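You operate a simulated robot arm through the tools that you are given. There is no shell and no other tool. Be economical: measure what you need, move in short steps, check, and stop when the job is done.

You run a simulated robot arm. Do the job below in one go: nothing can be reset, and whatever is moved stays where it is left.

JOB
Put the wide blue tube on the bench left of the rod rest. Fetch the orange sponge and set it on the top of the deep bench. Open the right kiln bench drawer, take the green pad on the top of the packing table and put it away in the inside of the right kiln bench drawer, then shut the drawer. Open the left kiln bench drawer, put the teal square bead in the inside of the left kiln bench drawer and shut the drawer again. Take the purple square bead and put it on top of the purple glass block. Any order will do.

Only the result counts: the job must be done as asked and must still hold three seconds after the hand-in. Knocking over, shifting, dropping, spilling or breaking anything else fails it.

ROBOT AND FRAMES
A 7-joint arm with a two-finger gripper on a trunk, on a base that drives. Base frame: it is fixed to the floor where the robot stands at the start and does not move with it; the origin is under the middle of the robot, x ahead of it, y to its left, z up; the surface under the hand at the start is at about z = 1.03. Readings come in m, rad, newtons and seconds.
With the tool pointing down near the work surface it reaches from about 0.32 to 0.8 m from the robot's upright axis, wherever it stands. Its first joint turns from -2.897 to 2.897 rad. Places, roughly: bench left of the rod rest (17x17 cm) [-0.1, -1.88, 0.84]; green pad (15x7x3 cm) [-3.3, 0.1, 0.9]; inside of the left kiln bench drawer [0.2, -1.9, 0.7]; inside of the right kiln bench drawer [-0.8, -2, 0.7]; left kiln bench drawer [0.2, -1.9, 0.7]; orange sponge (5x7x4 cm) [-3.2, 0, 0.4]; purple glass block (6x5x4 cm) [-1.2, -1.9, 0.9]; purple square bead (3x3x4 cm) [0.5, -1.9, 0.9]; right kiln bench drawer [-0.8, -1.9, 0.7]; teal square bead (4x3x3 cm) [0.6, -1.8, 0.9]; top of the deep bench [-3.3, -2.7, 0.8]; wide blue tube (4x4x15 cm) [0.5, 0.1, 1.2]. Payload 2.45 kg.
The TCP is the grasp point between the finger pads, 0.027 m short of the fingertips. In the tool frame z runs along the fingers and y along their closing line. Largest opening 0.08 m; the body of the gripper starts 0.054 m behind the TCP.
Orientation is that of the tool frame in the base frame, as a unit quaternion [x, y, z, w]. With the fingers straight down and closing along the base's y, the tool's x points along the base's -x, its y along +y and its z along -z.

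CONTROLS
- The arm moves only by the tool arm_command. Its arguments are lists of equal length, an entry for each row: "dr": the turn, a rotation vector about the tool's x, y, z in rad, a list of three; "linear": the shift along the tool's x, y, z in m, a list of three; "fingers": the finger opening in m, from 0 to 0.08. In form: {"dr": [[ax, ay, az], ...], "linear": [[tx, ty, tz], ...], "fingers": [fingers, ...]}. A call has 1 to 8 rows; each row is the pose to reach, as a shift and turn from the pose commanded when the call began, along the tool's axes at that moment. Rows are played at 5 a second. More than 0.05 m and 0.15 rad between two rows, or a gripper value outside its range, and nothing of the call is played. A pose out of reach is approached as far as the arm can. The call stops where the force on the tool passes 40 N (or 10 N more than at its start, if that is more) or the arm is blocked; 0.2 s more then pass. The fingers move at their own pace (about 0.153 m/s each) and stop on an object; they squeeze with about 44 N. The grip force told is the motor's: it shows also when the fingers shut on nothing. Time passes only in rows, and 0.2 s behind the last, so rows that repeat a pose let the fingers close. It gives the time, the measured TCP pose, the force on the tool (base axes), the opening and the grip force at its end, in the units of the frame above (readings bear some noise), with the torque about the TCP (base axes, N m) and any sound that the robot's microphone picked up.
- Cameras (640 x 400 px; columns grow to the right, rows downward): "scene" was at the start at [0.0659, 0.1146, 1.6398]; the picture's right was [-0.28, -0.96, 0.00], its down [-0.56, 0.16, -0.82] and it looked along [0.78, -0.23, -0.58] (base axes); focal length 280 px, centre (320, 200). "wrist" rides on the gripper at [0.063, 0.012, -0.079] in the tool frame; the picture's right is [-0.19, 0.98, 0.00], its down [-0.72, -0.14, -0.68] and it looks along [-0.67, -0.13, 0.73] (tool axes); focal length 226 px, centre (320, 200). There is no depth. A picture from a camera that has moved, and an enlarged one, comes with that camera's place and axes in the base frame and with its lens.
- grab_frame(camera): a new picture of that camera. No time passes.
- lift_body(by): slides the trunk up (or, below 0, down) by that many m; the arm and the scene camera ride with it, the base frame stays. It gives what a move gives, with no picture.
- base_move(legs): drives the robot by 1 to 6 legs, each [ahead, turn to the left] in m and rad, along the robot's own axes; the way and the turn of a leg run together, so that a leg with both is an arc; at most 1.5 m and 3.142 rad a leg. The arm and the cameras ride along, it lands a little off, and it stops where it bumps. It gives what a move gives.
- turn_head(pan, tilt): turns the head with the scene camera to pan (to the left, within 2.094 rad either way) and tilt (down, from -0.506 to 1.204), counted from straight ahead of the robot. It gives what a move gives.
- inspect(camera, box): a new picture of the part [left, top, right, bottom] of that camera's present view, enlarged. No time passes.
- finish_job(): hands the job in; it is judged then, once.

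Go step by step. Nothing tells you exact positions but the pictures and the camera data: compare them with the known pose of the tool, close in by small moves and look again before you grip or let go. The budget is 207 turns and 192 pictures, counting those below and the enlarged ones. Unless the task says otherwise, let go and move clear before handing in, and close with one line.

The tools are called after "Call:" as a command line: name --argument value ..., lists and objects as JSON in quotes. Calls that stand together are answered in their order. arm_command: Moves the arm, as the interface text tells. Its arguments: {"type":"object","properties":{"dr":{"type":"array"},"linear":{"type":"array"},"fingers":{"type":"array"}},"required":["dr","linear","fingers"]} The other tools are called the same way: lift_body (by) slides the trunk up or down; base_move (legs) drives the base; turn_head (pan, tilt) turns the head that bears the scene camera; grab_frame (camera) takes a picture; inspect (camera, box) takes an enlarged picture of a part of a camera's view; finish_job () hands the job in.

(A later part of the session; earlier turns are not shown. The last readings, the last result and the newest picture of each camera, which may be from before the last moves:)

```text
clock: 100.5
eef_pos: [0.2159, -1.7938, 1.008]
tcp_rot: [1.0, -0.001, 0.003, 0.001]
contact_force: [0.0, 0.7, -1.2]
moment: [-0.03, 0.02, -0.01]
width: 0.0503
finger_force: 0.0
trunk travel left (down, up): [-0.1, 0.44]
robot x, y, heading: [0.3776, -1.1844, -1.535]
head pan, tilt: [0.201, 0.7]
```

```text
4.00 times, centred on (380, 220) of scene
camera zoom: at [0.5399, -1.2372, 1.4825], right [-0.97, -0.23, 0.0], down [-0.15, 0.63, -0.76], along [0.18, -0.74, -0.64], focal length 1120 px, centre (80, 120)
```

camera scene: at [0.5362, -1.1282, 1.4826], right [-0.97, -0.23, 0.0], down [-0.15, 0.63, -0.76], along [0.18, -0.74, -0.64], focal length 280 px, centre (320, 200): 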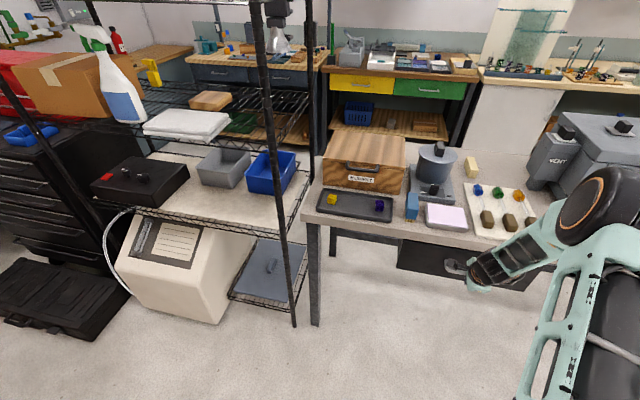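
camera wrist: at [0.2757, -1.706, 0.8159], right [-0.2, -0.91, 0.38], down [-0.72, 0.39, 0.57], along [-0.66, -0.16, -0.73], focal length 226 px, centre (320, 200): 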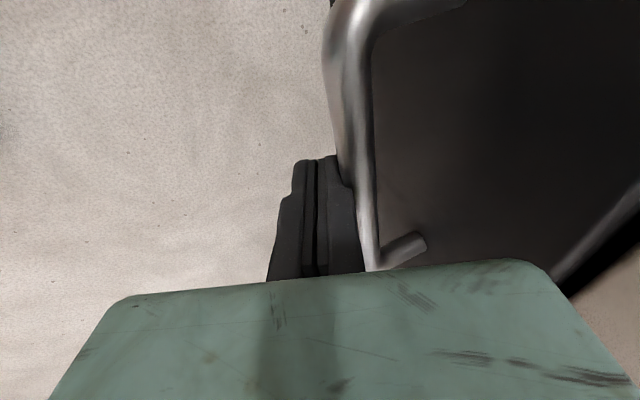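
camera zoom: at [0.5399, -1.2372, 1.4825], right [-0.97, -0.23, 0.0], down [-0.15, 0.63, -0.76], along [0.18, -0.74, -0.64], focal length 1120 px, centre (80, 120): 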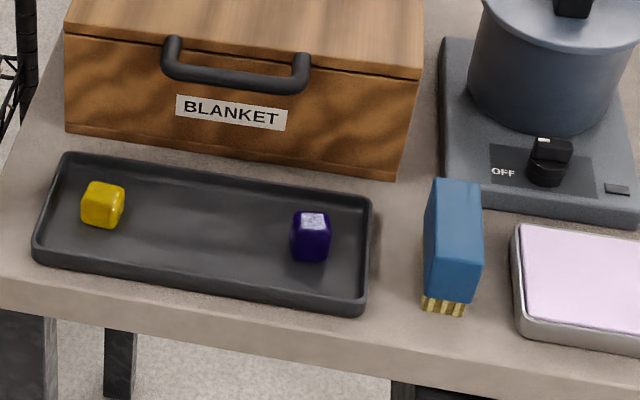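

Move over the purple bead, staying clear of the pot, and look.

Call:
arm_command --dr '[[0, 0, 0], [0, 0, 0], [0, 0, 0], [0, 0, 0], [0, 0, 0], [0, 0, 0], [0, 0, 0], [0, 0, 0]]' --linear '[[0.048, -0.01, 0], [0.096, -0.01, 0], [0.144, -0.01, 0], [0.192, -0.01, 0], [0.24, -0.01, 0], [0.288, -0.005, 0], [0.29, 0.04, 0], [0.29, 0.056, 0.01]]' --fingers '[0.05, 0.05, 0.05, 0.05, 0.05, 0.05, 0.05, 0.05]'

Call:
grab_frame --camera "wrist"

```text
clock: 102.3
eef_pos: [0.5076, -1.8506, 1.0009]
tcp_rot: [1.0, -0.002, 0.002, 0.002]
contact_force: [0.2, -0.9, 0.2]
moment: [0.0, 0.0, 0.03]
width: 0.05
finger_force: 0.0
trunk travel left (down, up): [-0.1, 0.44]
robot x, y, heading: [0.3762, -1.1777, -1.539]
head pan, tilt: [0.201, 0.7]
```

```text
119 pictures are left
camera wrist: at [0.5703, -1.8635, 1.0808], right [-0.2, -0.98, 0.0], down [-0.72, 0.15, 0.68], along [-0.66, 0.13, -0.74], focal length 226 px, centre (320, 200)
```

wrist: 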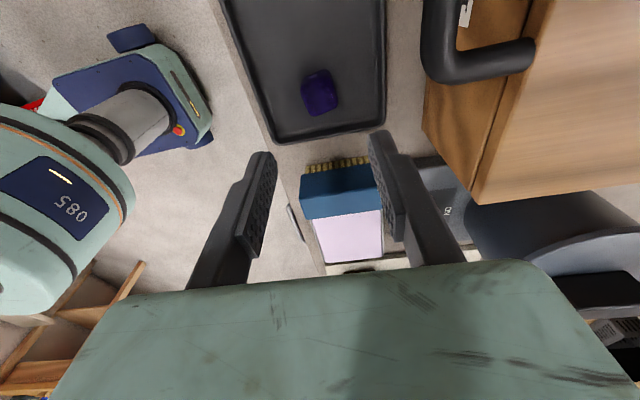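

Centred. Descend and grip.

Call:
arm_command --dr '[[0, 0, 0], [0, 0, 0], [0, 0, 0], [0, 0, 0], [0, 0, 0], [0, 0, 0]]' --linear '[[-0.002, 0.001, 0.04], [-0.002, 0.001, 0.08], [-0.002, 0.001, 0.112], [-0.002, 0.001, 0.116], [-0.002, 0.001, 0.116], [-0.002, 0.001, 0.116]]' --fingers '[0.05, 0.05, 0.05, 0.05, 0.01, 0.01]'

Call:
grab_frame --camera "wrist"

```text
clock: 103.7
eef_pos: [0.5042, -1.8505, 0.884]
tcp_rot: [1.0, -0.001, 0.003, 0.001]
contact_force: [0.2, -0.2, 0.0]
moment: [-0.01, -0.02, -0.02]
width: 0.0269
finger_force: 44.5
trunk travel left (down, up): [-0.1, 0.44]
robot x, y, heading: [0.3812, -1.1817, -1.534]
head pan, tilt: [0.201, 0.7]
```

```text
118 pictures are left
camera wrist: at [0.5665, -1.8646, 0.9639], right [-0.2, -0.98, 0.0], down [-0.72, 0.15, 0.68], along [-0.66, 0.13, -0.74], focal length 226 px, centre (320, 200)
```

wrist: 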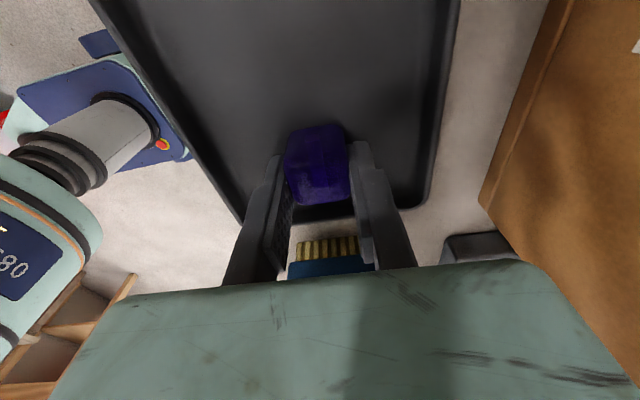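

Purple bead held. Lift, pull back, then drive along the bench to its right end.

Call:
arm_command --dr '[[0, 0, 0], [0, 0, 0], [0, 0, 0], [0, 0, 0], [0, 0, 0], [0, 0, 0], [0, 0, 0], [0, 0, 0]]' --linear '[[0, 0, -0.04], [0, 0, -0.08], [0, 0, -0.12], [0, -0.04, -0.15], [-0.02, -0.085, -0.15], [-0.05, -0.12, -0.15], [-0.08, -0.155, -0.15], [-0.11, -0.19, -0.15]]' --fingers '[0.01, 0.01, 0.01, 0.01, 0.01, 0.01, 0.01, 0.01]'

Call:
base_move --legs '[[0, -1.6], [1.45, 0], [0, 1.55]]'

Call:
grab_frame --camera "scene"

```text
clock: 105.5
eef_pos: [0.3946, -1.6592, 1.0316]
tcp_rot: [1.0, -0.001, 0.003, 0.002]
contact_force: [0.1, 0.3, -0.3]
moment: [0.03, 0.02, -0.01]
width: 0.0268
finger_force: 43.6
trunk travel left (down, up): [-0.1, 0.44]
robot x, y, heading: [0.3797, -1.1821, -1.542]
head pan, tilt: [0.201, 0.7]
```

```text
clock: 120.4
eef_pos: [-1.0564, -1.6457, 1.0319]
tcp_rot: [0.999, -0.047, 0.003, 0.003]
contact_force: [0.3, 0.4, -1.3]
moment: [-0.03, 0.03, 0.0]
width: 0.027
finger_force: 43.8
trunk travel left (down, up): [-0.1, 0.44]
robot x, y, heading: [-1.0271, -1.1669, -1.621]
head pan, tilt: [0.201, 0.7]
```

```text
117 pictures are left
camera scene: at [-0.8748, -1.2382, 1.4826], right [-0.99, -0.14, 0.0], down [-0.09, 0.64, -0.76], along [0.11, -0.76, -0.64], focal length 280 px, centre (320, 200)
```

scene: 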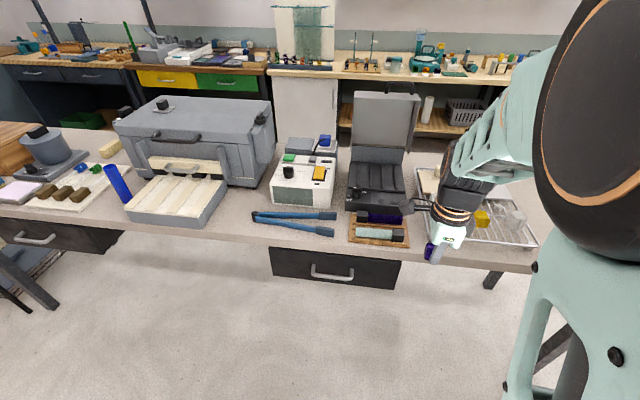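

Arrived; the right drawer is ahead and a tray with glass blocks is at right. Look with the wrist camera and zoom.

Call:
grab_frame --camera "wrist"

Call:
inspect --camera "scene" --box '[250, 130, 570, 310]'

```text
116 pictures are left
camera wrist: at [-0.9955, -1.6651, 1.112], right [-0.28, -0.96, 0.0], down [-0.71, 0.21, 0.68], along [-0.65, 0.19, -0.74], focal length 226 px, centre (320, 200)
```

wrist: 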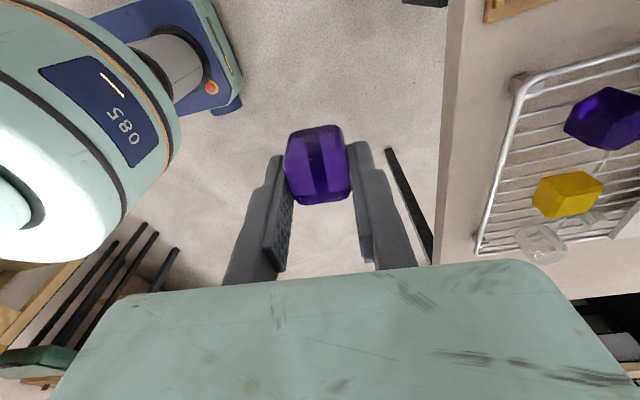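

```text
2.00 times, centred on (410, 220) of scene
camera zoom: at [-0.8748, -1.2382, 1.4826], right [-0.99, -0.14, 0.0], down [-0.09, 0.64, -0.76], along [0.11, -0.76, -0.64], focal length 560 px, centre (140, 160)
```

zoom: 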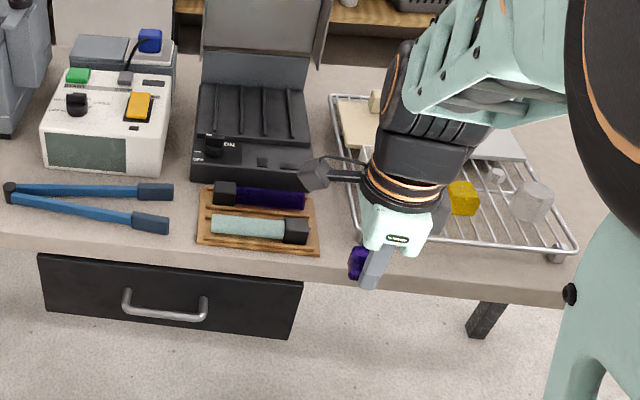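

Purple block near (-1.18, -1.93). Move closer and look again.

Call:
arm_command --dr '[[0, 0, 0], [0, 0, 0], [0, 0, 0], [0, 0, 0], [0, 0, 0]]' --linear '[[-0.018, 0.04, -0.005], [-0.036, 0.08, -0.01], [-0.054, 0.12, -0.01], [-0.07, 0.16, -0.01], [-0.08, 0.199, -0.01]]' --fingers '[0.01, 0.01, 0.01, 0.01, 0.01]'

Call:
grab_frame --camera "wrist"

Call:
grab_frame --camera "scene"

```text
clock: 121.6
eef_pos: [-1.1564, -1.8364, 1.0423]
tcp_rot: [0.999, -0.046, 0.003, 0.002]
contact_force: [-0.1, -0.5, 0.0]
moment: [-0.01, 0.0, -0.02]
width: 0.0271
finger_force: 44.5
trunk travel left (down, up): [-0.1, 0.44]
robot x, y, heading: [-1.0263, -1.1661, -1.626]
head pan, tilt: [0.201, 0.7]
```

```text
114 pictures are left
camera wrist: at [-1.0955, -1.8555, 1.1215], right [-0.28, -0.96, 0.0], down [-0.71, 0.21, 0.68], along [-0.65, 0.19, -0.74], focal length 226 px, centre (320, 200)
```

wrist: 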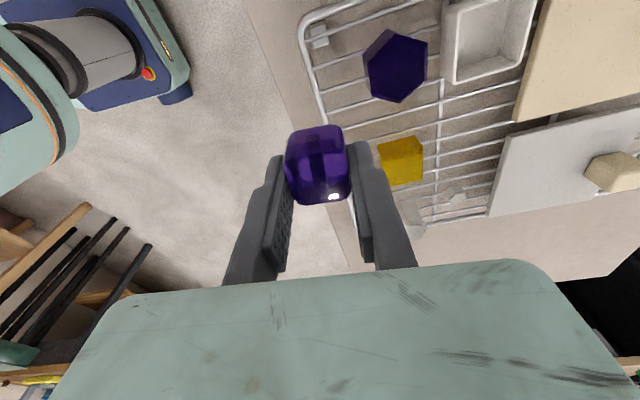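

```text
113 pictures are left
camera scene: at [-0.875, -1.2386, 1.4825], right [-0.99, -0.14, 0.0], down [-0.09, 0.64, -0.76], along [0.11, -0.76, -0.64], focal length 280 px, centre (320, 200)
```

scene: 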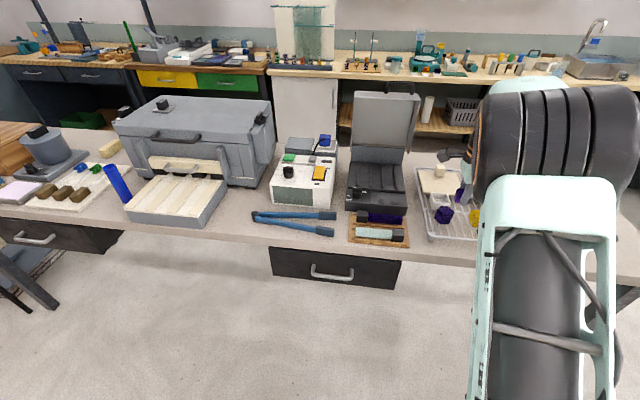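

Call:
inspect --camera "scene" --box '[400, 150, 528, 250]'

Call:
inspect --camera "wrist" --box '[300, 0, 460, 100]'

```text
4.00 times, centred on (464, 200) of scene
camera zoom: at [-0.875, -1.2386, 1.4825], right [-0.99, -0.14, 0.0], down [-0.09, 0.64, -0.76], along [0.11, -0.76, -0.64], focal length 1120 px, centre (-256, 200)
```

zoom: 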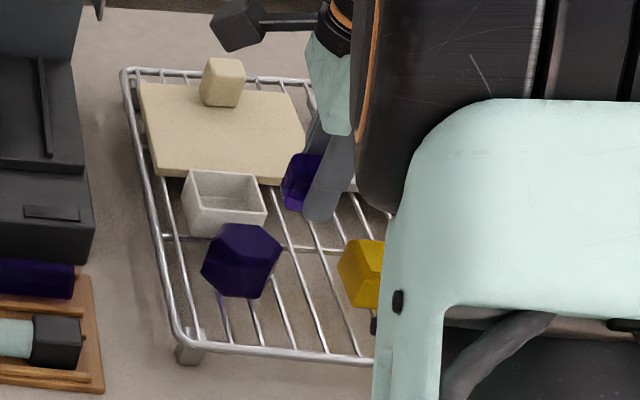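

```text
4.00 times, centred on (380, 50) of wrist
camera zoom: at [-1.0955, -1.8555, 1.1215], right [-0.28, -0.96, 0.0], down [-0.71, 0.21, 0.68], along [-0.65, 0.19, -0.74], focal length 904 px, centre (80, 800)
```

zoom: 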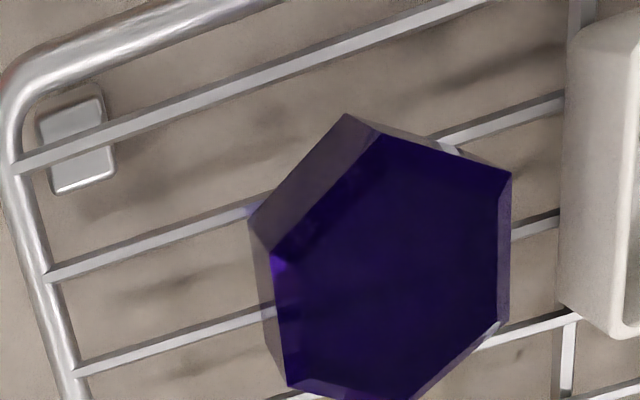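

Move above the block's estimated centre for a second view.

Call:
arm_command --dr '[[0, 0, 0], [0, 0, 0]]' --linear '[[-0.001, 0.04, 0], [-0.002, 0.0755, 0]]' --fingers '[0.01, 0.01]'

Call:
grab_frame --camera "wrist"

Call:
inspect --camera "wrist" --box '[220, 0, 420, 125]'

```text
clock: 122.2
eef_pos: [-1.1642, -1.9138, 1.0389]
tcp_rot: [0.999, -0.047, 0.003, 0.002]
contact_force: [0.1, -0.6, -0.9]
moment: [0.0, 0.01, -0.02]
width: 0.0267
finger_force: 43.7
trunk travel left (down, up): [-0.1, 0.44]
robot x, y, heading: [-1.0287, -1.1656, -1.62]
head pan, tilt: [0.201, 0.7]
```

```text
110 pictures are left
camera wrist: at [-1.1033, -1.9336, 1.1195], right [-0.28, -0.96, 0.0], down [-0.71, 0.21, 0.68], along [-0.65, 0.19, -0.74], focal length 226 px, centre (320, 200)
```

wrist: 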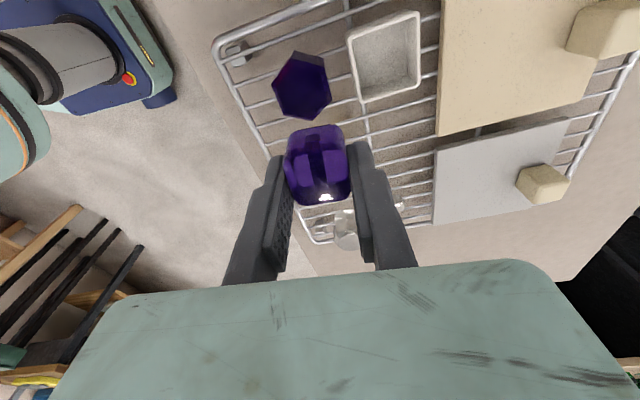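

```text
3.20 times, centred on (320, 62) of wrist
camera zoom: at [-1.1033, -1.9336, 1.1195], right [-0.28, -0.96, 0.0], down [-0.71, 0.21, 0.68], along [-0.65, 0.19, -0.74], focal length 723 px, centre (320, 640)
```

zoom: 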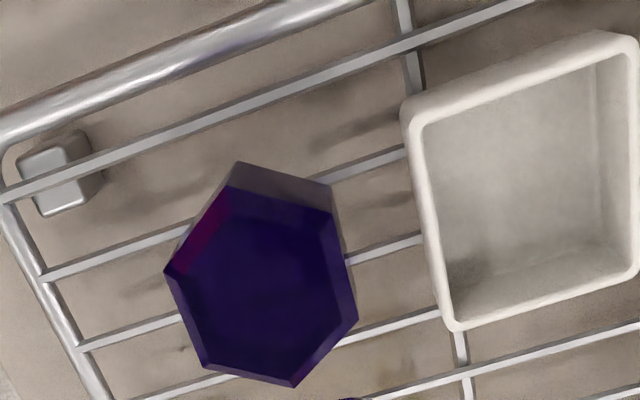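

Block's top centre is about (-1.155, -1.903, 0.915). Shift over it and lower part way.

Call:
arm_command --dr '[[0, 0, 0], [0, 0, 0], [0, 0, 0]]' --linear '[[0.008, -0.0118, 0], [0.008, -0.0118, 0.03], [0.008, -0.0118, 0.06]]' --fingers '[0.01, 0.01, 0.01]'

Call:
grab_frame --camera "wrist"

Call:
inspect --camera "scene" --box '[400, 150, 528, 250]'

```text
clock: 123.0
eef_pos: [-1.1537, -1.9024, 0.9825]
tcp_rot: [0.999, -0.047, 0.003, 0.002]
contact_force: [0.2, 1.0, -0.5]
moment: [0.02, 0.01, 0.04]
width: 0.0268
finger_force: 44.6
trunk travel left (down, up): [-0.1, 0.44]
robot x, y, heading: [-1.03, -1.166, -1.628]
head pan, tilt: [0.201, 0.7]
```

```text
108 pictures are left
camera wrist: at [-1.0929, -1.9204, 1.0624], right [-0.28, -0.96, 0.0], down [-0.71, 0.21, 0.68], along [-0.65, 0.19, -0.74], focal length 226 px, centre (320, 200)
```

wrist: 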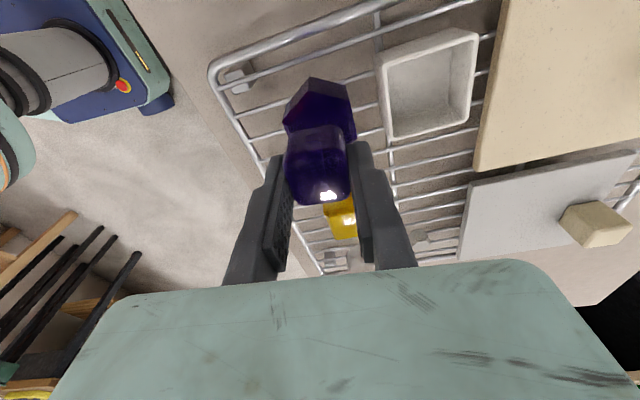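

```text
4.00 times, centred on (464, 200) of scene
camera zoom: at [-0.875, -1.2388, 1.4825], right [-0.99, -0.14, 0.0], down [-0.09, 0.64, -0.76], along [0.11, -0.76, -0.64], focal length 1120 px, centre (-256, 200)
```

zoom: 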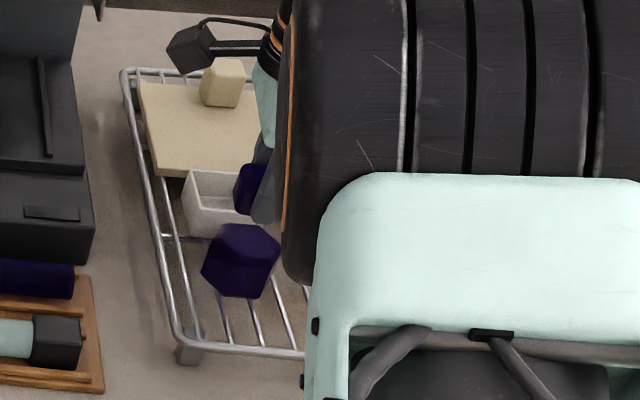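

Alignment agrees in both views. Step down until contact.

Call:
arm_command --dr '[[0, 0, 0], [0, 0, 0], [0, 0, 0], [0, 0, 0]]' --linear '[[0, 0, 0.006], [0, 0, 0.012], [0, 0, 0.017], [0, 0, 0.021]]' --fingers '[0.01, 0.01, 0.01, 0.01]'

Call:
grab_frame --camera "wrist"

```text
clock: 124.0
eef_pos: [-1.1557, -1.9019, 0.9613]
tcp_rot: [0.999, -0.047, 0.003, 0.002]
contact_force: [0.1, -0.1, -0.5]
moment: [0.0, 0.01, -0.01]
width: 0.0269
finger_force: 43.6
trunk travel left (down, up): [-0.1, 0.44]
robot x, y, heading: [-1.0298, -1.1674, -1.63]
head pan, tilt: [0.201, 0.7]
```

```text
106 pictures are left
camera wrist: at [-1.0929, -1.9206, 1.0413], right [-0.28, -0.96, 0.0], down [-0.71, 0.21, 0.68], along [-0.65, 0.19, -0.74], focal length 226 px, centre (320, 200)
```

wrist: 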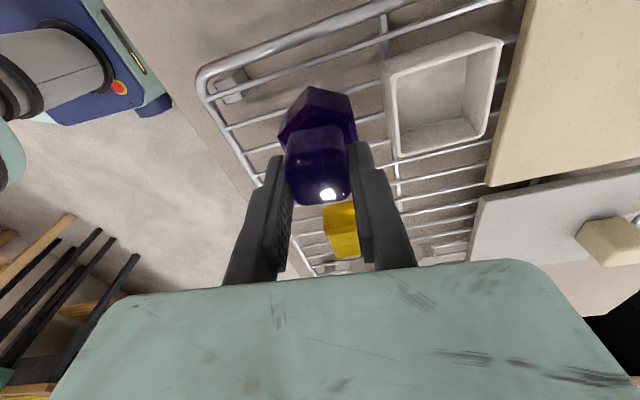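

Call:
arm_command --dr '[[0, 0, 0], [0, 0, 0], [0, 0, 0]]' --linear '[[0, 0, 0.003], [0, 0, 0.006], [0, 0, 0.008]]' --fingers '[0.01, 0.01, 0.01]'

Call:
inspect --camera "wrist" --box '[240, 60, 400, 220]'

```text
clock: 124.8
eef_pos: [-1.1536, -1.9015, 0.9531]
tcp_rot: [0.999, -0.047, 0.002, 0.002]
contact_force: [-0.8, -0.3, -0.7]
moment: [0.01, 0.02, 0.02]
width: 0.0269
finger_force: 44.2
trunk travel left (down, up): [-0.1, 0.44]
robot x, y, heading: [-1.0312, -1.1666, -1.631]
head pan, tilt: [0.201, 0.7]
```

```text
2.50 times, centred on (320, 140) of wrist
camera zoom: at [-1.0934, -1.92, 1.033], right [-0.28, -0.96, 0.0], down [-0.71, 0.21, 0.68], along [-0.65, 0.19, -0.74], focal length 565 px, centre (320, 350)
```

zoom: 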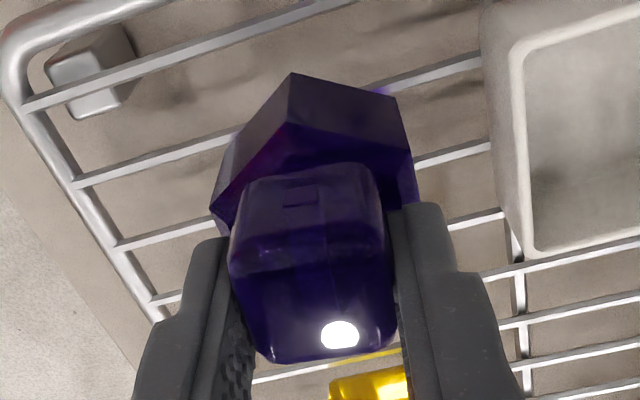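

Call:
arm_command --dr '[[0, 0, 0], [0, 0, 0], [0, 0, 0], [0, 0, 0]]' --linear '[[0, 0, 0.002], [0, 0, 0.004], [0, 0, 0.006], [0, 0, 0.008]]' --fingers '[0.01, 0.01, 0.01, 0.01]'

Call:
inspect --camera "wrist" --box '[240, 60, 400, 220]'

```text
clock: 125.8
eef_pos: [-1.1543, -1.9007, 0.9501]
tcp_rot: [0.999, -0.047, 0.003, 0.007]
contact_force: [-0.5, -0.4, 33.5]
moment: [0.24, -0.11, -0.02]
width: 0.0271
finger_force: 44.5
trunk travel left (down, up): [-0.1, 0.44]
robot x, y, heading: [-1.0306, -1.1648, -1.629]
head pan, tilt: [0.201, 0.7]
```

```text
2.50 times, centred on (320, 140) of wrist
camera zoom: at [-1.0929, -1.9195, 1.0306], right [-0.28, -0.96, 0.01], down [-0.7, 0.22, 0.68], along [-0.65, 0.18, -0.74], focal length 565 px, centre (320, 350)
```

zoom: 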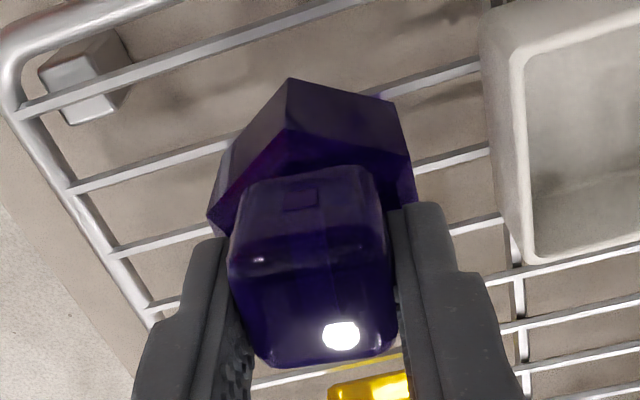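

Contact (33 N). Relieve the pressure, open gently and rise.

Call:
arm_command --dr '[[0, 0, 0], [0, 0, 0], [0, 0, 0], [0, 0, 0], [0, 0, 0], [0, 0, 0], [0, 0, 0], [0, 0, 0]]' --linear '[[0, 0, -0.005], [0, 0, -0.005], [0, 0, -0.005], [0, 0, -0.005], [0, 0, -0.03], [0, 0, -0.07], [0, 0, -0.11], [0, 0, -0.13]]' --fingers '[0.01, 0.029, 0.04, 0.045, 0.045, 0.045, 0.045, 0.045]'

Call:
grab_frame --camera "wrist"

Call:
inspect --camera "scene" --box '[400, 150, 528, 250]'

```text
clock: 127.6
eef_pos: [-1.1558, -1.8999, 1.0757]
tcp_rot: [0.999, -0.048, 0.002, 0.001]
contact_force: [1.1, 0.2, 0.1]
moment: [0.01, 0.0, 0.01]
width: 0.045
finger_force: 0.0
trunk travel left (down, up): [-0.1, 0.44]
robot x, y, heading: [-1.033, -1.1659, -1.626]
head pan, tilt: [0.201, 0.7]
```

```text
103 pictures are left
camera wrist: at [-1.0939, -1.9185, 1.1556], right [-0.28, -0.96, 0.0], down [-0.7, 0.21, 0.68], along [-0.65, 0.19, -0.74], focal length 226 px, centre (320, 200)
```

wrist: 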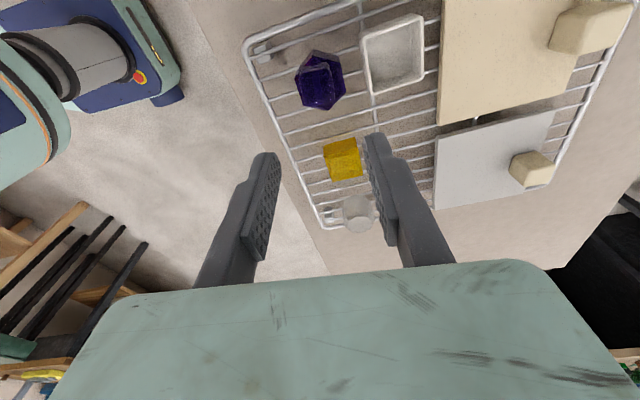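

```text
4.00 times, centred on (464, 200) of scene
camera zoom: at [-0.8748, -1.2381, 1.4826], right [-0.99, -0.14, 0.0], down [-0.09, 0.64, -0.76], along [0.11, -0.76, -0.64], focal length 1120 px, centre (-256, 200)
```

zoom: 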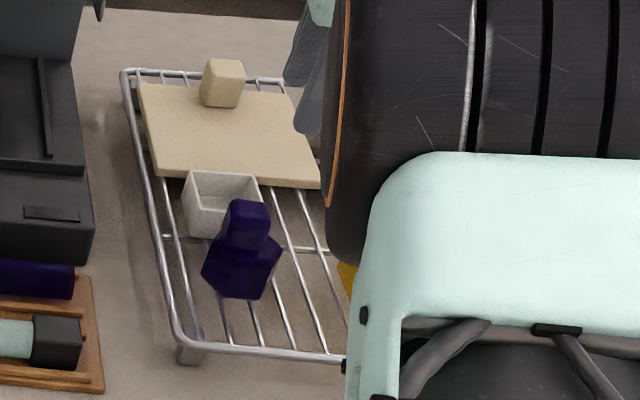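

The purple bead stands on the block. Next the right drawer: handle centre about (-0.837, -1.740, 0.748). Back off, then tilt the tool as before.

Call:
base_move --legs '[[-0.1, 0]]'

Call:
arm_command --dr '[[0, 0, -0.015], [0, 0, -0.03], [0, 0, -0.045], [0, 0, -0.06], [0, 0, -0.075], [0, 0, -0.09], [0, 0, -0.095], [0, 0, -0.095]]' --linear '[[0.0, -0.045, 0], [0.02, -0.09, 0], [0.06, -0.12, 0], [0.1, -0.14, 0], [0.145, -0.15, 0], [0.19, -0.16, 0], [0.235, -0.17, 0], [0.28, -0.18, 0]]' --fingers '[0.045, 0.045, 0.045, 0.045, 0.045, 0.045, 0.045, 0.045]'

```text
clock: 128.7
eef_pos: [-1.1485, -1.8025, 1.0737]
tcp_rot: [0.999, -0.047, 0.002, 0.002]
contact_force: [1.3, -0.2, -0.3]
moment: [0.0, 0.0, 0.02]
width: 0.045
finger_force: 0.1
trunk travel left (down, up): [-0.1, 0.44]
robot x, y, heading: [-1.0255, -1.0642, -1.623]
head pan, tilt: [0.201, 0.7]
```

```text
clock: 130.5
eef_pos: [-0.8522, -1.6461, 1.0765]
tcp_rot: [1.0, 0.002, 0.002, 0.001]
contact_force: [0.6, -0.7, 0.1]
moment: [-0.02, 0.0, 0.0]
width: 0.0449
finger_force: 0.0
trunk travel left (down, up): [-0.1, 0.44]
robot x, y, heading: [-1.0241, -1.0659, -1.624]
head pan, tilt: [0.201, 0.7]
```

Call:
arm_command --dr '[[-0.13, 0, 0], [-0.26, 0, 0], [-0.39, 0, 0], [-0.52, 0, 0], [-0.65, 0, 0], [-0.775, 0, 0], [-0.785, 0, 0]]' --linear '[[0.003, -0.01, 0.04], [0.006, -0.02, 0.08], [0.009, -0.02, 0.12], [0.012, -0.01, 0.16], [0.015, 0, 0.2], [0.015, 0.012, 0.235], [0.015, 0.02, 0.255]]' --fingers '[0.045, 0.045, 0.045, 0.045, 0.045, 0.045, 0.045]'

Call:
grab_frame --camera "wrist"

Call:
grab_frame --camera "scene"

```text
clock: 132.1
eef_pos: [-0.8389, -1.6696, 0.8213]
tcp_rot: [0.923, 0.0, 0.002, 0.384]
contact_force: [0.0, -0.2, 0.4]
moment: [0.0, 0.0, -0.01]
width: 0.0448
finger_force: 0.0
trunk travel left (down, up): [-0.1, 0.44]
robot x, y, heading: [-1.0235, -1.0682, -1.627]
head pan, tilt: [0.201, 0.7]
```

```text
101 pictures are left
camera wrist: at [-0.7756, -1.6227, 0.8863], right [-0.2, -0.69, 0.7], down [-0.72, 0.58, 0.38], along [-0.67, -0.43, -0.61], focal length 226 px, centre (320, 200)
```

wrist: 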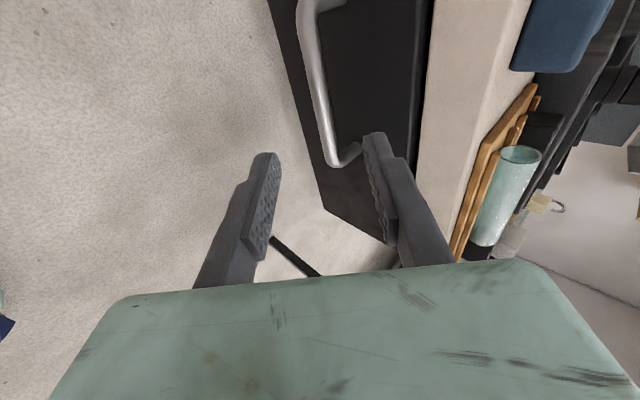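

```text
100 pictures are left
camera scene: at [-0.8688, -1.1399, 1.4826], right [-0.99, -0.14, 0.0], down [-0.09, 0.64, -0.76], along [0.11, -0.76, -0.64], focal length 280 px, centre (320, 200)
```

scene: 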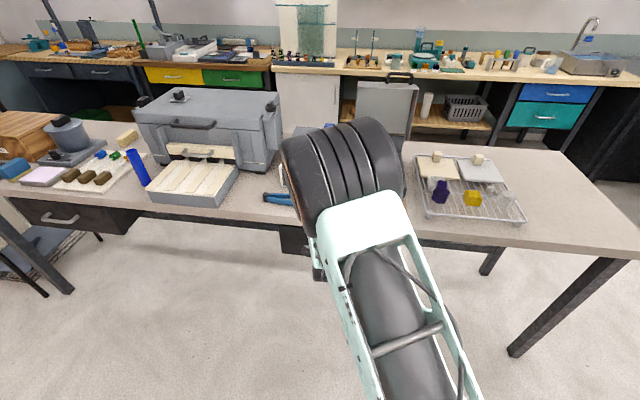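

Bar lies straight along the tool axis, ~0.095 m ahead. Advance and grip.

Call:
arm_command --dr '[[0, 0, 0], [0, 0, 0], [0, 0, 0], [0, 0, 0], [0, 0, 0], [0, 0, 0]]' --linear '[[0, 0, 0.04], [0, 0, 0.075], [0, -0.001, 0.084], [0, -0.001, 0.086], [0, -0.001, 0.086], [0, -0.001, 0.086]]' --fingers '[0.045, 0.045, 0.04, 0.02, 0.0, 0.0]'

Call:
grab_frame --camera "wrist"

```text
clock: 133.5
eef_pos: [-0.8363, -1.7316, 0.7599]
tcp_rot: [0.923, 0.0, 0.003, 0.386]
contact_force: [0.9, -4.9, 6.5]
moment: [-0.16, 0.25, 0.47]
width: 0.0135
finger_force: 40.5
trunk travel left (down, up): [-0.1, 0.44]
robot x, y, heading: [-1.0257, -1.0674, -1.624]
head pan, tilt: [0.201, 0.7]
```

```text
99 pictures are left
camera wrist: at [-0.7737, -1.6837, 0.8256], right [-0.2, -0.69, 0.7], down [-0.72, 0.58, 0.37], along [-0.66, -0.43, -0.61], focal length 226 px, centre (320, 200)
```

wrist: 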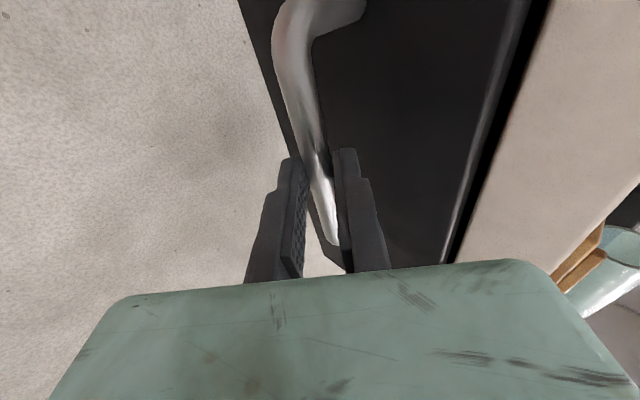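

Gripped. Pull open 0.2 m.

Call:
arm_command --dr '[[0, 0, 0], [0, 0, 0], [0, 0, 0], [0, 0, 0], [0, 0, 0], [0, 0, 0]]' --linear '[[0, -0.025, -0.025], [0, -0.05, -0.0505], [0, -0.075, -0.076], [0, -0.1, -0.101], [0, -0.125, -0.1265], [0, -0.144, -0.146]]' --fingers '[0, 0, 0, 0, 0, 0]'

Call:
grab_frame --camera "scene"

```text
clock: 134.9
eef_pos: [-0.8369, -1.5236, 0.7605]
tcp_rot: [0.923, 0.0, 0.003, 0.384]
contact_force: [-3.6, 1.3, 2.8]
moment: [-0.04, -0.07, 0.69]
width: 0.0135
finger_force: 39.8
trunk travel left (down, up): [-0.1, 0.44]
robot x, y, heading: [-1.0251, -1.0695, -1.632]
head pan, tilt: [0.201, 0.7]
```

```text
98 pictures are left
camera scene: at [-0.8692, -1.1395, 1.4826], right [-0.99, -0.14, 0.0], down [-0.09, 0.64, -0.76], along [0.11, -0.76, -0.64], focal length 280 px, centre (320, 200)
```

scene: 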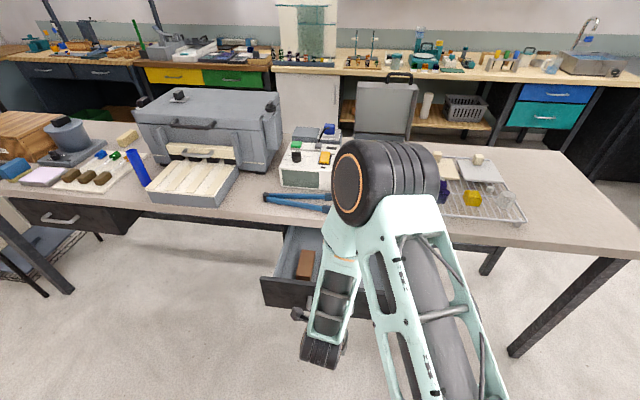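

Open fingers, retreat along the tool axis, then up.

Call:
arm_command --dr '[[0, 0, 0], [0, 0, 0], [0, 0, 0], [0, 0, 0], [0, 0, 0]]' --linear '[[0, 0, 0], [0, 0, 0], [0, 0, -0.025], [0, 0, -0.05], [0, 0.01, -0.075]]' --fingers '[0.03, 0.045, 0.045, 0.045, 0.045]'

Call:
grab_frame --camera "wrist"

```text
clock: 136.1
eef_pos: [-0.8373, -1.4782, 0.8204]
tcp_rot: [0.923, 0.0, 0.002, 0.386]
contact_force: [0.0, -0.3, -0.2]
moment: [-0.02, 0.02, 0.0]
width: 0.045
finger_force: 0.1
trunk travel left (down, up): [-0.1, 0.44]
robot x, y, heading: [-1.0208, -1.0671, -1.622]
head pan, tilt: [0.201, 0.7]
```

```text
97 pictures are left
camera wrist: at [-0.7751, -1.4321, 0.8858], right [-0.2, -0.69, 0.7], down [-0.72, 0.58, 0.38], along [-0.67, -0.43, -0.61], focal length 226 px, centre (320, 200)
```

wrist: 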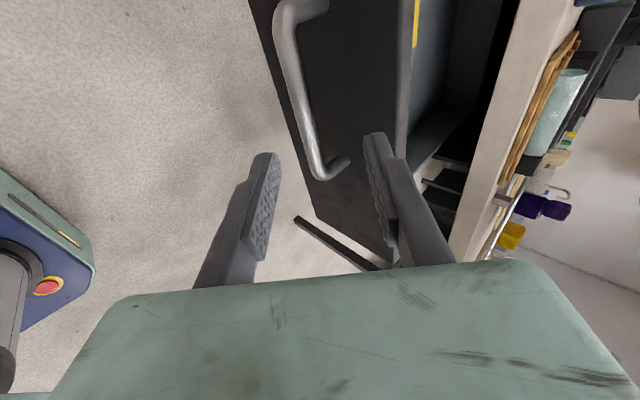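

Clear. Raise trunk, back off, level the tool and look toward -x.

Call:
lift_body --by 0.25

Call:
base_move --legs '[[-0.2, 0]]'

Call:
arm_command --dr '[[0.14, 0, 0], [0.28, 0, 0], [0.42, 0, 0], [0.56, 0, 0], [0.7, 0, 0], [0.785, 0, 0]]' --linear '[[0, 0.015, 0.015], [0, 0.03, 0.03], [0, 0.03, 0.03], [0, 0.03, 0.03], [0, 0.03, 0.03], [0, 0.03, 0.03]]' --fingers '[0.045, 0.045, 0.045, 0.045, 0.045, 0.045]'

Call:
grab_frame --camera "scene"

Call:
base_move --legs '[[0, -1.5]]'

Call:
grab_frame --camera "scene"

```text
clock: 138.7
eef_pos: [-0.8387, -1.4794, 1.0696]
tcp_rot: [0.923, -0.001, 0.003, 0.384]
contact_force: [-0.2, -0.6, 0.7]
moment: [-0.01, 0.0, 0.0]
width: 0.045
finger_force: 0.0
trunk travel left (down, up): [-0.35, 0.19]
robot x, y, heading: [-1.0246, -1.0698, -1.628]
head pan, tilt: [0.201, 0.7]
```

```text
clock: 140.3
eef_pos: [-0.8261, -1.28, 1.0707]
tcp_rot: [0.923, -0.002, 0.003, 0.385]
contact_force: [-1.2, 0.8, 0.8]
moment: [-0.01, -0.01, -0.01]
width: 0.0449
finger_force: 0.0
trunk travel left (down, up): [-0.35, 0.19]
robot x, y, heading: [-1.0123, -0.8737, -1.63]
head pan, tilt: [0.201, 0.7]
```

```text
clock: 141.7
eef_pos: [-0.827, -1.3262, 1.0695]
tcp_rot: [1.0, 0.0, 0.004, 0.001]
contact_force: [-0.4, -0.2, 0.2]
moment: [0.0, -0.05, -0.02]
width: 0.0448
finger_force: 0.1
trunk travel left (down, up): [-0.35, 0.19]
robot x, y, heading: [-1.01, -0.8688, -1.632]
head pan, tilt: [0.201, 0.7]
```

```text
96 pictures are left
camera scene: at [-0.8584, -0.9439, 1.7325], right [-0.99, -0.14, 0.0], down [-0.09, 0.64, -0.76], along [0.11, -0.76, -0.65], focal length 280 px, centre (320, 200)
```

scene: 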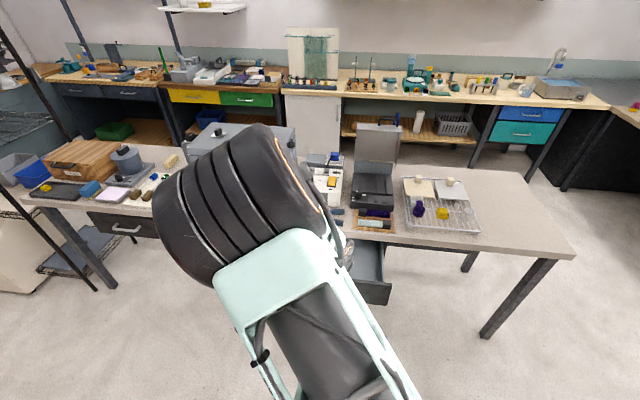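

```text
clock: 145.8
eef_pos: [-1.4455, -1.0988, 1.0691]
tcp_rot: [0.741, -0.672, 0.001, 0.004]
contact_force: [0.2, 0.2, -0.5]
moment: [-0.02, -0.02, -0.05]
width: 0.0449
finger_force: 0.1
trunk travel left (down, up): [-0.35, 0.19]
robot x, y, heading: [-1.0108, -0.8687, -3.1]
head pan, tilt: [0.201, 0.7]
```

```text
95 pictures are left
camera scene: at [-1.0686, -1.0288, 1.7326], right [-0.24, 0.97, 0.0], down [0.63, 0.15, -0.76], along [-0.74, -0.18, -0.64], focal length 280 px, centre (320, 200)
```

scene: 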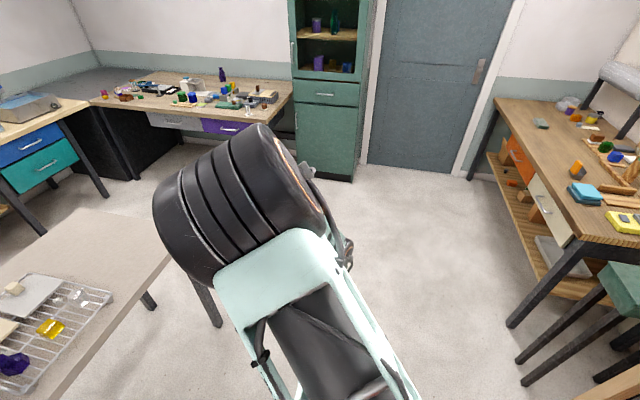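

The packing table is at right (front edge y≈-0.13, x from -3.7 to -2.05); the deep bench is in the far left corner. Zoom on the table.

Call:
inspect --camera "scene" --box '[460, 80, 640, 270]'

Call:
inspect --camera "scene" --box '[80, 60, 300, 200]'

```text
2.11 times, centred on (550, 175) of scene
camera zoom: at [-1.0686, -1.0288, 1.7326], right [-0.24, 0.97, 0.0], down [0.63, 0.15, -0.76], along [-0.74, -0.18, -0.64], focal length 589 px, centre (-164, 253)
```

zoom: 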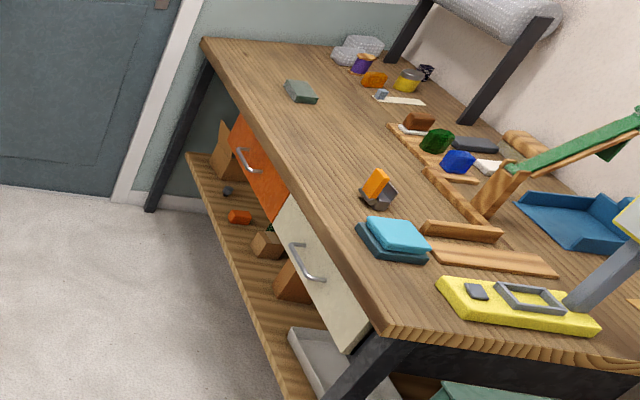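

```text
2.86 times, centred on (190, 130) of scene
camera zoom: at [-1.0686, -1.0288, 1.7326], right [-0.24, 0.97, 0.0], down [0.63, 0.15, -0.76], along [-0.74, -0.18, -0.64], focal length 800 px, centre (691, 400)
```

zoom: 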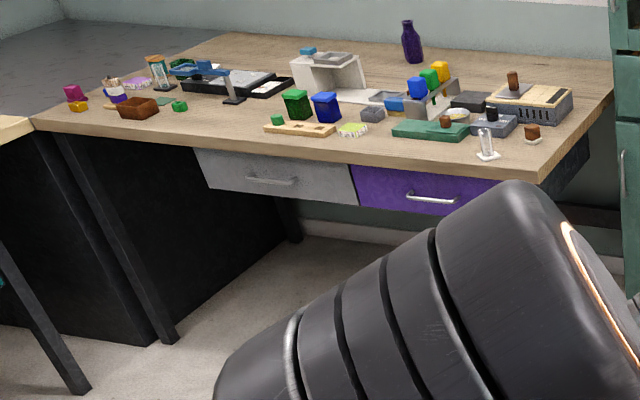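

Sponge is on the lower shelf at ≈(-3.2, 0.0, 0.4); the green pad is on the table top near (-3.25, 0.06). I drive over, then face the table.

Call:
base_move --legs '[[1.3, 0], [0.85, 0], [0, -1.57]]'

Call:
arm_command --dr '[[0, 0, -0.145], [0, 0, -0.29], [0, 0, -0.435], [0, 0, -0.58], [0, 0, -0.725], [0, 0, -0.87], [0, 0, -1.015], [0, 0, -1.16]]' --linear '[[0, 0, 0], [0, 0, 0], [0, 0, 0], [0, 0, 0], [0, 0, 0], [0, 0, 0], [0, 0, 0], [0, 0, 0]]' --fingers '[0.08, 0.08, 0.08, 0.08, 0.08, 0.08, 0.08, 0.08]'

Call:
grab_frame --camera "scene"

Call:
grab_frame --camera "wrist"

```text
clock: 160.0
eef_pos: [-3.4426, -0.5029, 1.0699]
tcp_rot: [-0.095, 0.995, 0.002, -0.002]
contact_force: [0.5, -0.4, -1.1]
moment: [0.03, -0.01, 0.01]
width: 0.0449
finger_force: 0.1
trunk travel left (down, up): [-0.35, 0.19]
robot x, y, heading: [-3.1749, -0.9119, 1.702]
head pan, tilt: [0.201, 0.7]
stopped in leg 3: the robot was blocked; the commanded pose is now the measured one
```

```text
clock: 161.8
eef_pos: [-3.4416, -0.5007, 1.0698]
tcp_rot: [-0.626, 0.78, 0.003, -0.001]
contact_force: [-0.2, -0.3, -0.9]
moment: [0.0, 0.0, 0.03]
width: 0.0801
finger_force: 0.0
trunk travel left (down, up): [-0.35, 0.19]
robot x, y, heading: [-3.1746, -0.9161, 1.705]
head pan, tilt: [0.201, 0.7]
```

```text
92 pictures are left
camera scene: at [-3.3383, -0.8696, 1.7326], right [0.94, 0.33, 0.0], down [0.21, -0.61, -0.76], along [-0.25, 0.72, -0.64], focal length 280 px, centre (320, 200)
```

scene: 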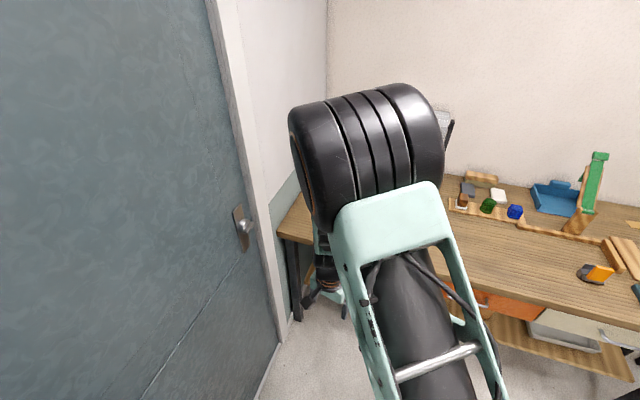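

```text
91 pictures are left
camera wrist: at [-3.4681, -0.5617, 1.1498], right [-0.92, 0.4, 0.01], down [0.3, 0.67, 0.68], along [0.27, 0.63, -0.73], focal length 226 px, centre (320, 200)
```

wrist: 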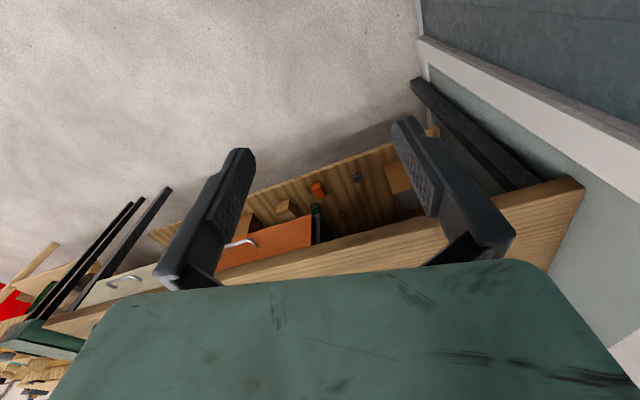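

Sponge ≈(-3.21, 0.016, 0.4). Bring the hand in line with it, then approach with base and trunk.

Call:
arm_command --dr '[[0, 0, -0.036], [0, 0, -0.073], [0, 0, -0.11], [0, 0, -0.146], [0, 0, -0.182], [0, 0, -0.218]]' --linear '[[-0.033, -0.032, 0], [-0.065, -0.064, 0], [-0.098, -0.096, 0], [-0.131, -0.128, 0], [-0.163, -0.16, 0], [-0.196, -0.192, 0]]' --fingers '[0.08, 0.08, 0.08, 0.08, 0.08, 0.08]'

Call:
lift_body --by -0.35

Call:
grab_frame --camera "scene"

Call:
grab_frame --camera "wrist"

```text
clock: 163.2
eef_pos: [-3.2105, -0.3518, 1.0686]
tcp_rot: [-0.707, 0.708, 0.003, -0.002]
contact_force: [-0.4, 1.0, 0.4]
moment: [0.0, 0.01, -0.01]
width: 0.0801
finger_force: 0.1
trunk travel left (down, up): [-0.35, 0.19]
robot x, y, heading: [-3.1761, -0.9179, 1.702]
head pan, tilt: [0.201, 0.7]
```

```text
clock: 166.6
eef_pos: [-3.2122, -0.3517, 0.7209]
tcp_rot: [-0.706, 0.708, 0.003, 0.0]
contact_force: [-0.4, -0.2, -1.6]
moment: [-0.01, -0.02, 0.01]
width: 0.08
finger_force: 0.1
trunk travel left (down, up): [0.0, 0.54]
robot x, y, heading: [-3.1723, -0.915, 1.706]
head pan, tilt: [0.201, 0.7]
```

```text
90 pictures are left
camera scene: at [-3.3383, -0.8697, 1.3827], right [0.94, 0.33, 0.0], down [0.21, -0.61, -0.76], along [-0.25, 0.72, -0.64], focal length 280 px, centre (320, 200)
```

scene: 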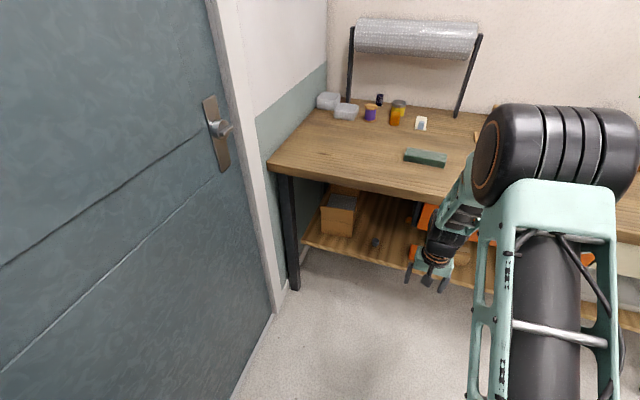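

```text
89 pictures are left
camera wrist: at [-3.2248, -0.4167, 0.7998], right [-0.98, 0.2, 0.01], down [0.15, 0.71, 0.68], along [0.13, 0.67, -0.73], focal length 226 px, centre (320, 200)
```

wrist: 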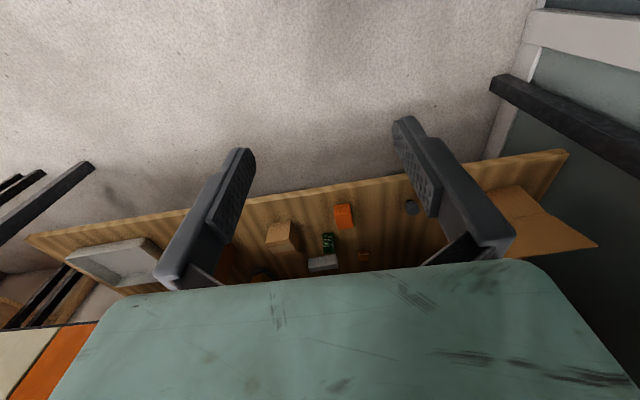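

Sponge is near the shelf front, (-3.203, 0.017). I lower and tilt the hand to 45° here, before going under the table edge.

Call:
arm_command --dr '[[0, -0.12, 0], [0, -0.24, 0], [0, -0.36, 0], [0, -0.48, 0], [0, -0.6, 0], [0, -0.72, 0], [0, -0.785, 0]]' --linear '[[0, 0, 0.04], [0, 0, 0.08], [0, 0, 0.12], [0, 0, 0.16], [0, 0, 0.2], [0, 0, 0.24], [0, 0, 0.265]]' --fingers '[0.08, 0.08, 0.08, 0.08, 0.08, 0.08, 0.08]'

Call:
grab_frame --camera "wrist"

Call:
grab_frame --camera "scene"

```text
clock: 168.2
eef_pos: [-3.2135, -0.3503, 0.4553]
tcp_rot: [-0.65, 0.655, 0.274, 0.27]
contact_force: [-0.2, -0.4, 0.0]
moment: [0.05, -0.03, 0.0]
width: 0.0798
finger_force: 0.0
trunk travel left (down, up): [0.0, 0.54]
robot x, y, heading: [-3.1737, -0.9124, 1.706]
head pan, tilt: [0.201, 0.7]
```

```text
88 pictures are left
camera wrist: at [-3.2265, -0.4524, 0.4662], right [-0.98, 0.14, 0.14], down [0.15, 0.02, 0.99], along [0.14, 0.99, -0.04], focal length 226 px, centre (320, 200)
```

wrist: 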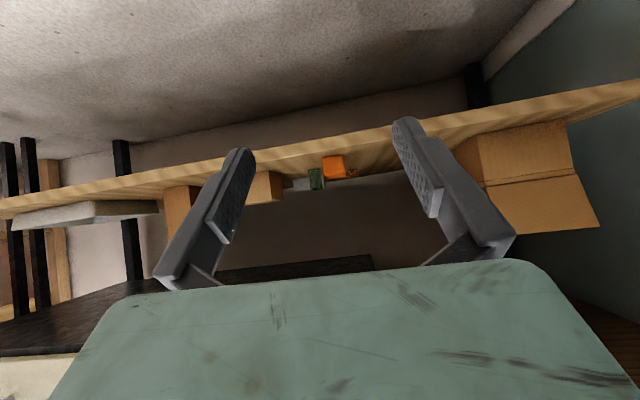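

```text
87 pictures are left
camera scene: at [-3.3383, -0.8699, 1.3826], right [0.94, 0.33, 0.0], down [0.21, -0.61, -0.76], along [-0.25, 0.72, -0.64], focal length 280 px, centre (320, 200)
```

scene: 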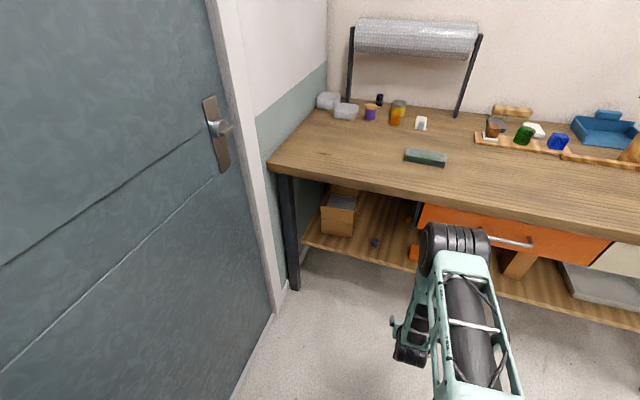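

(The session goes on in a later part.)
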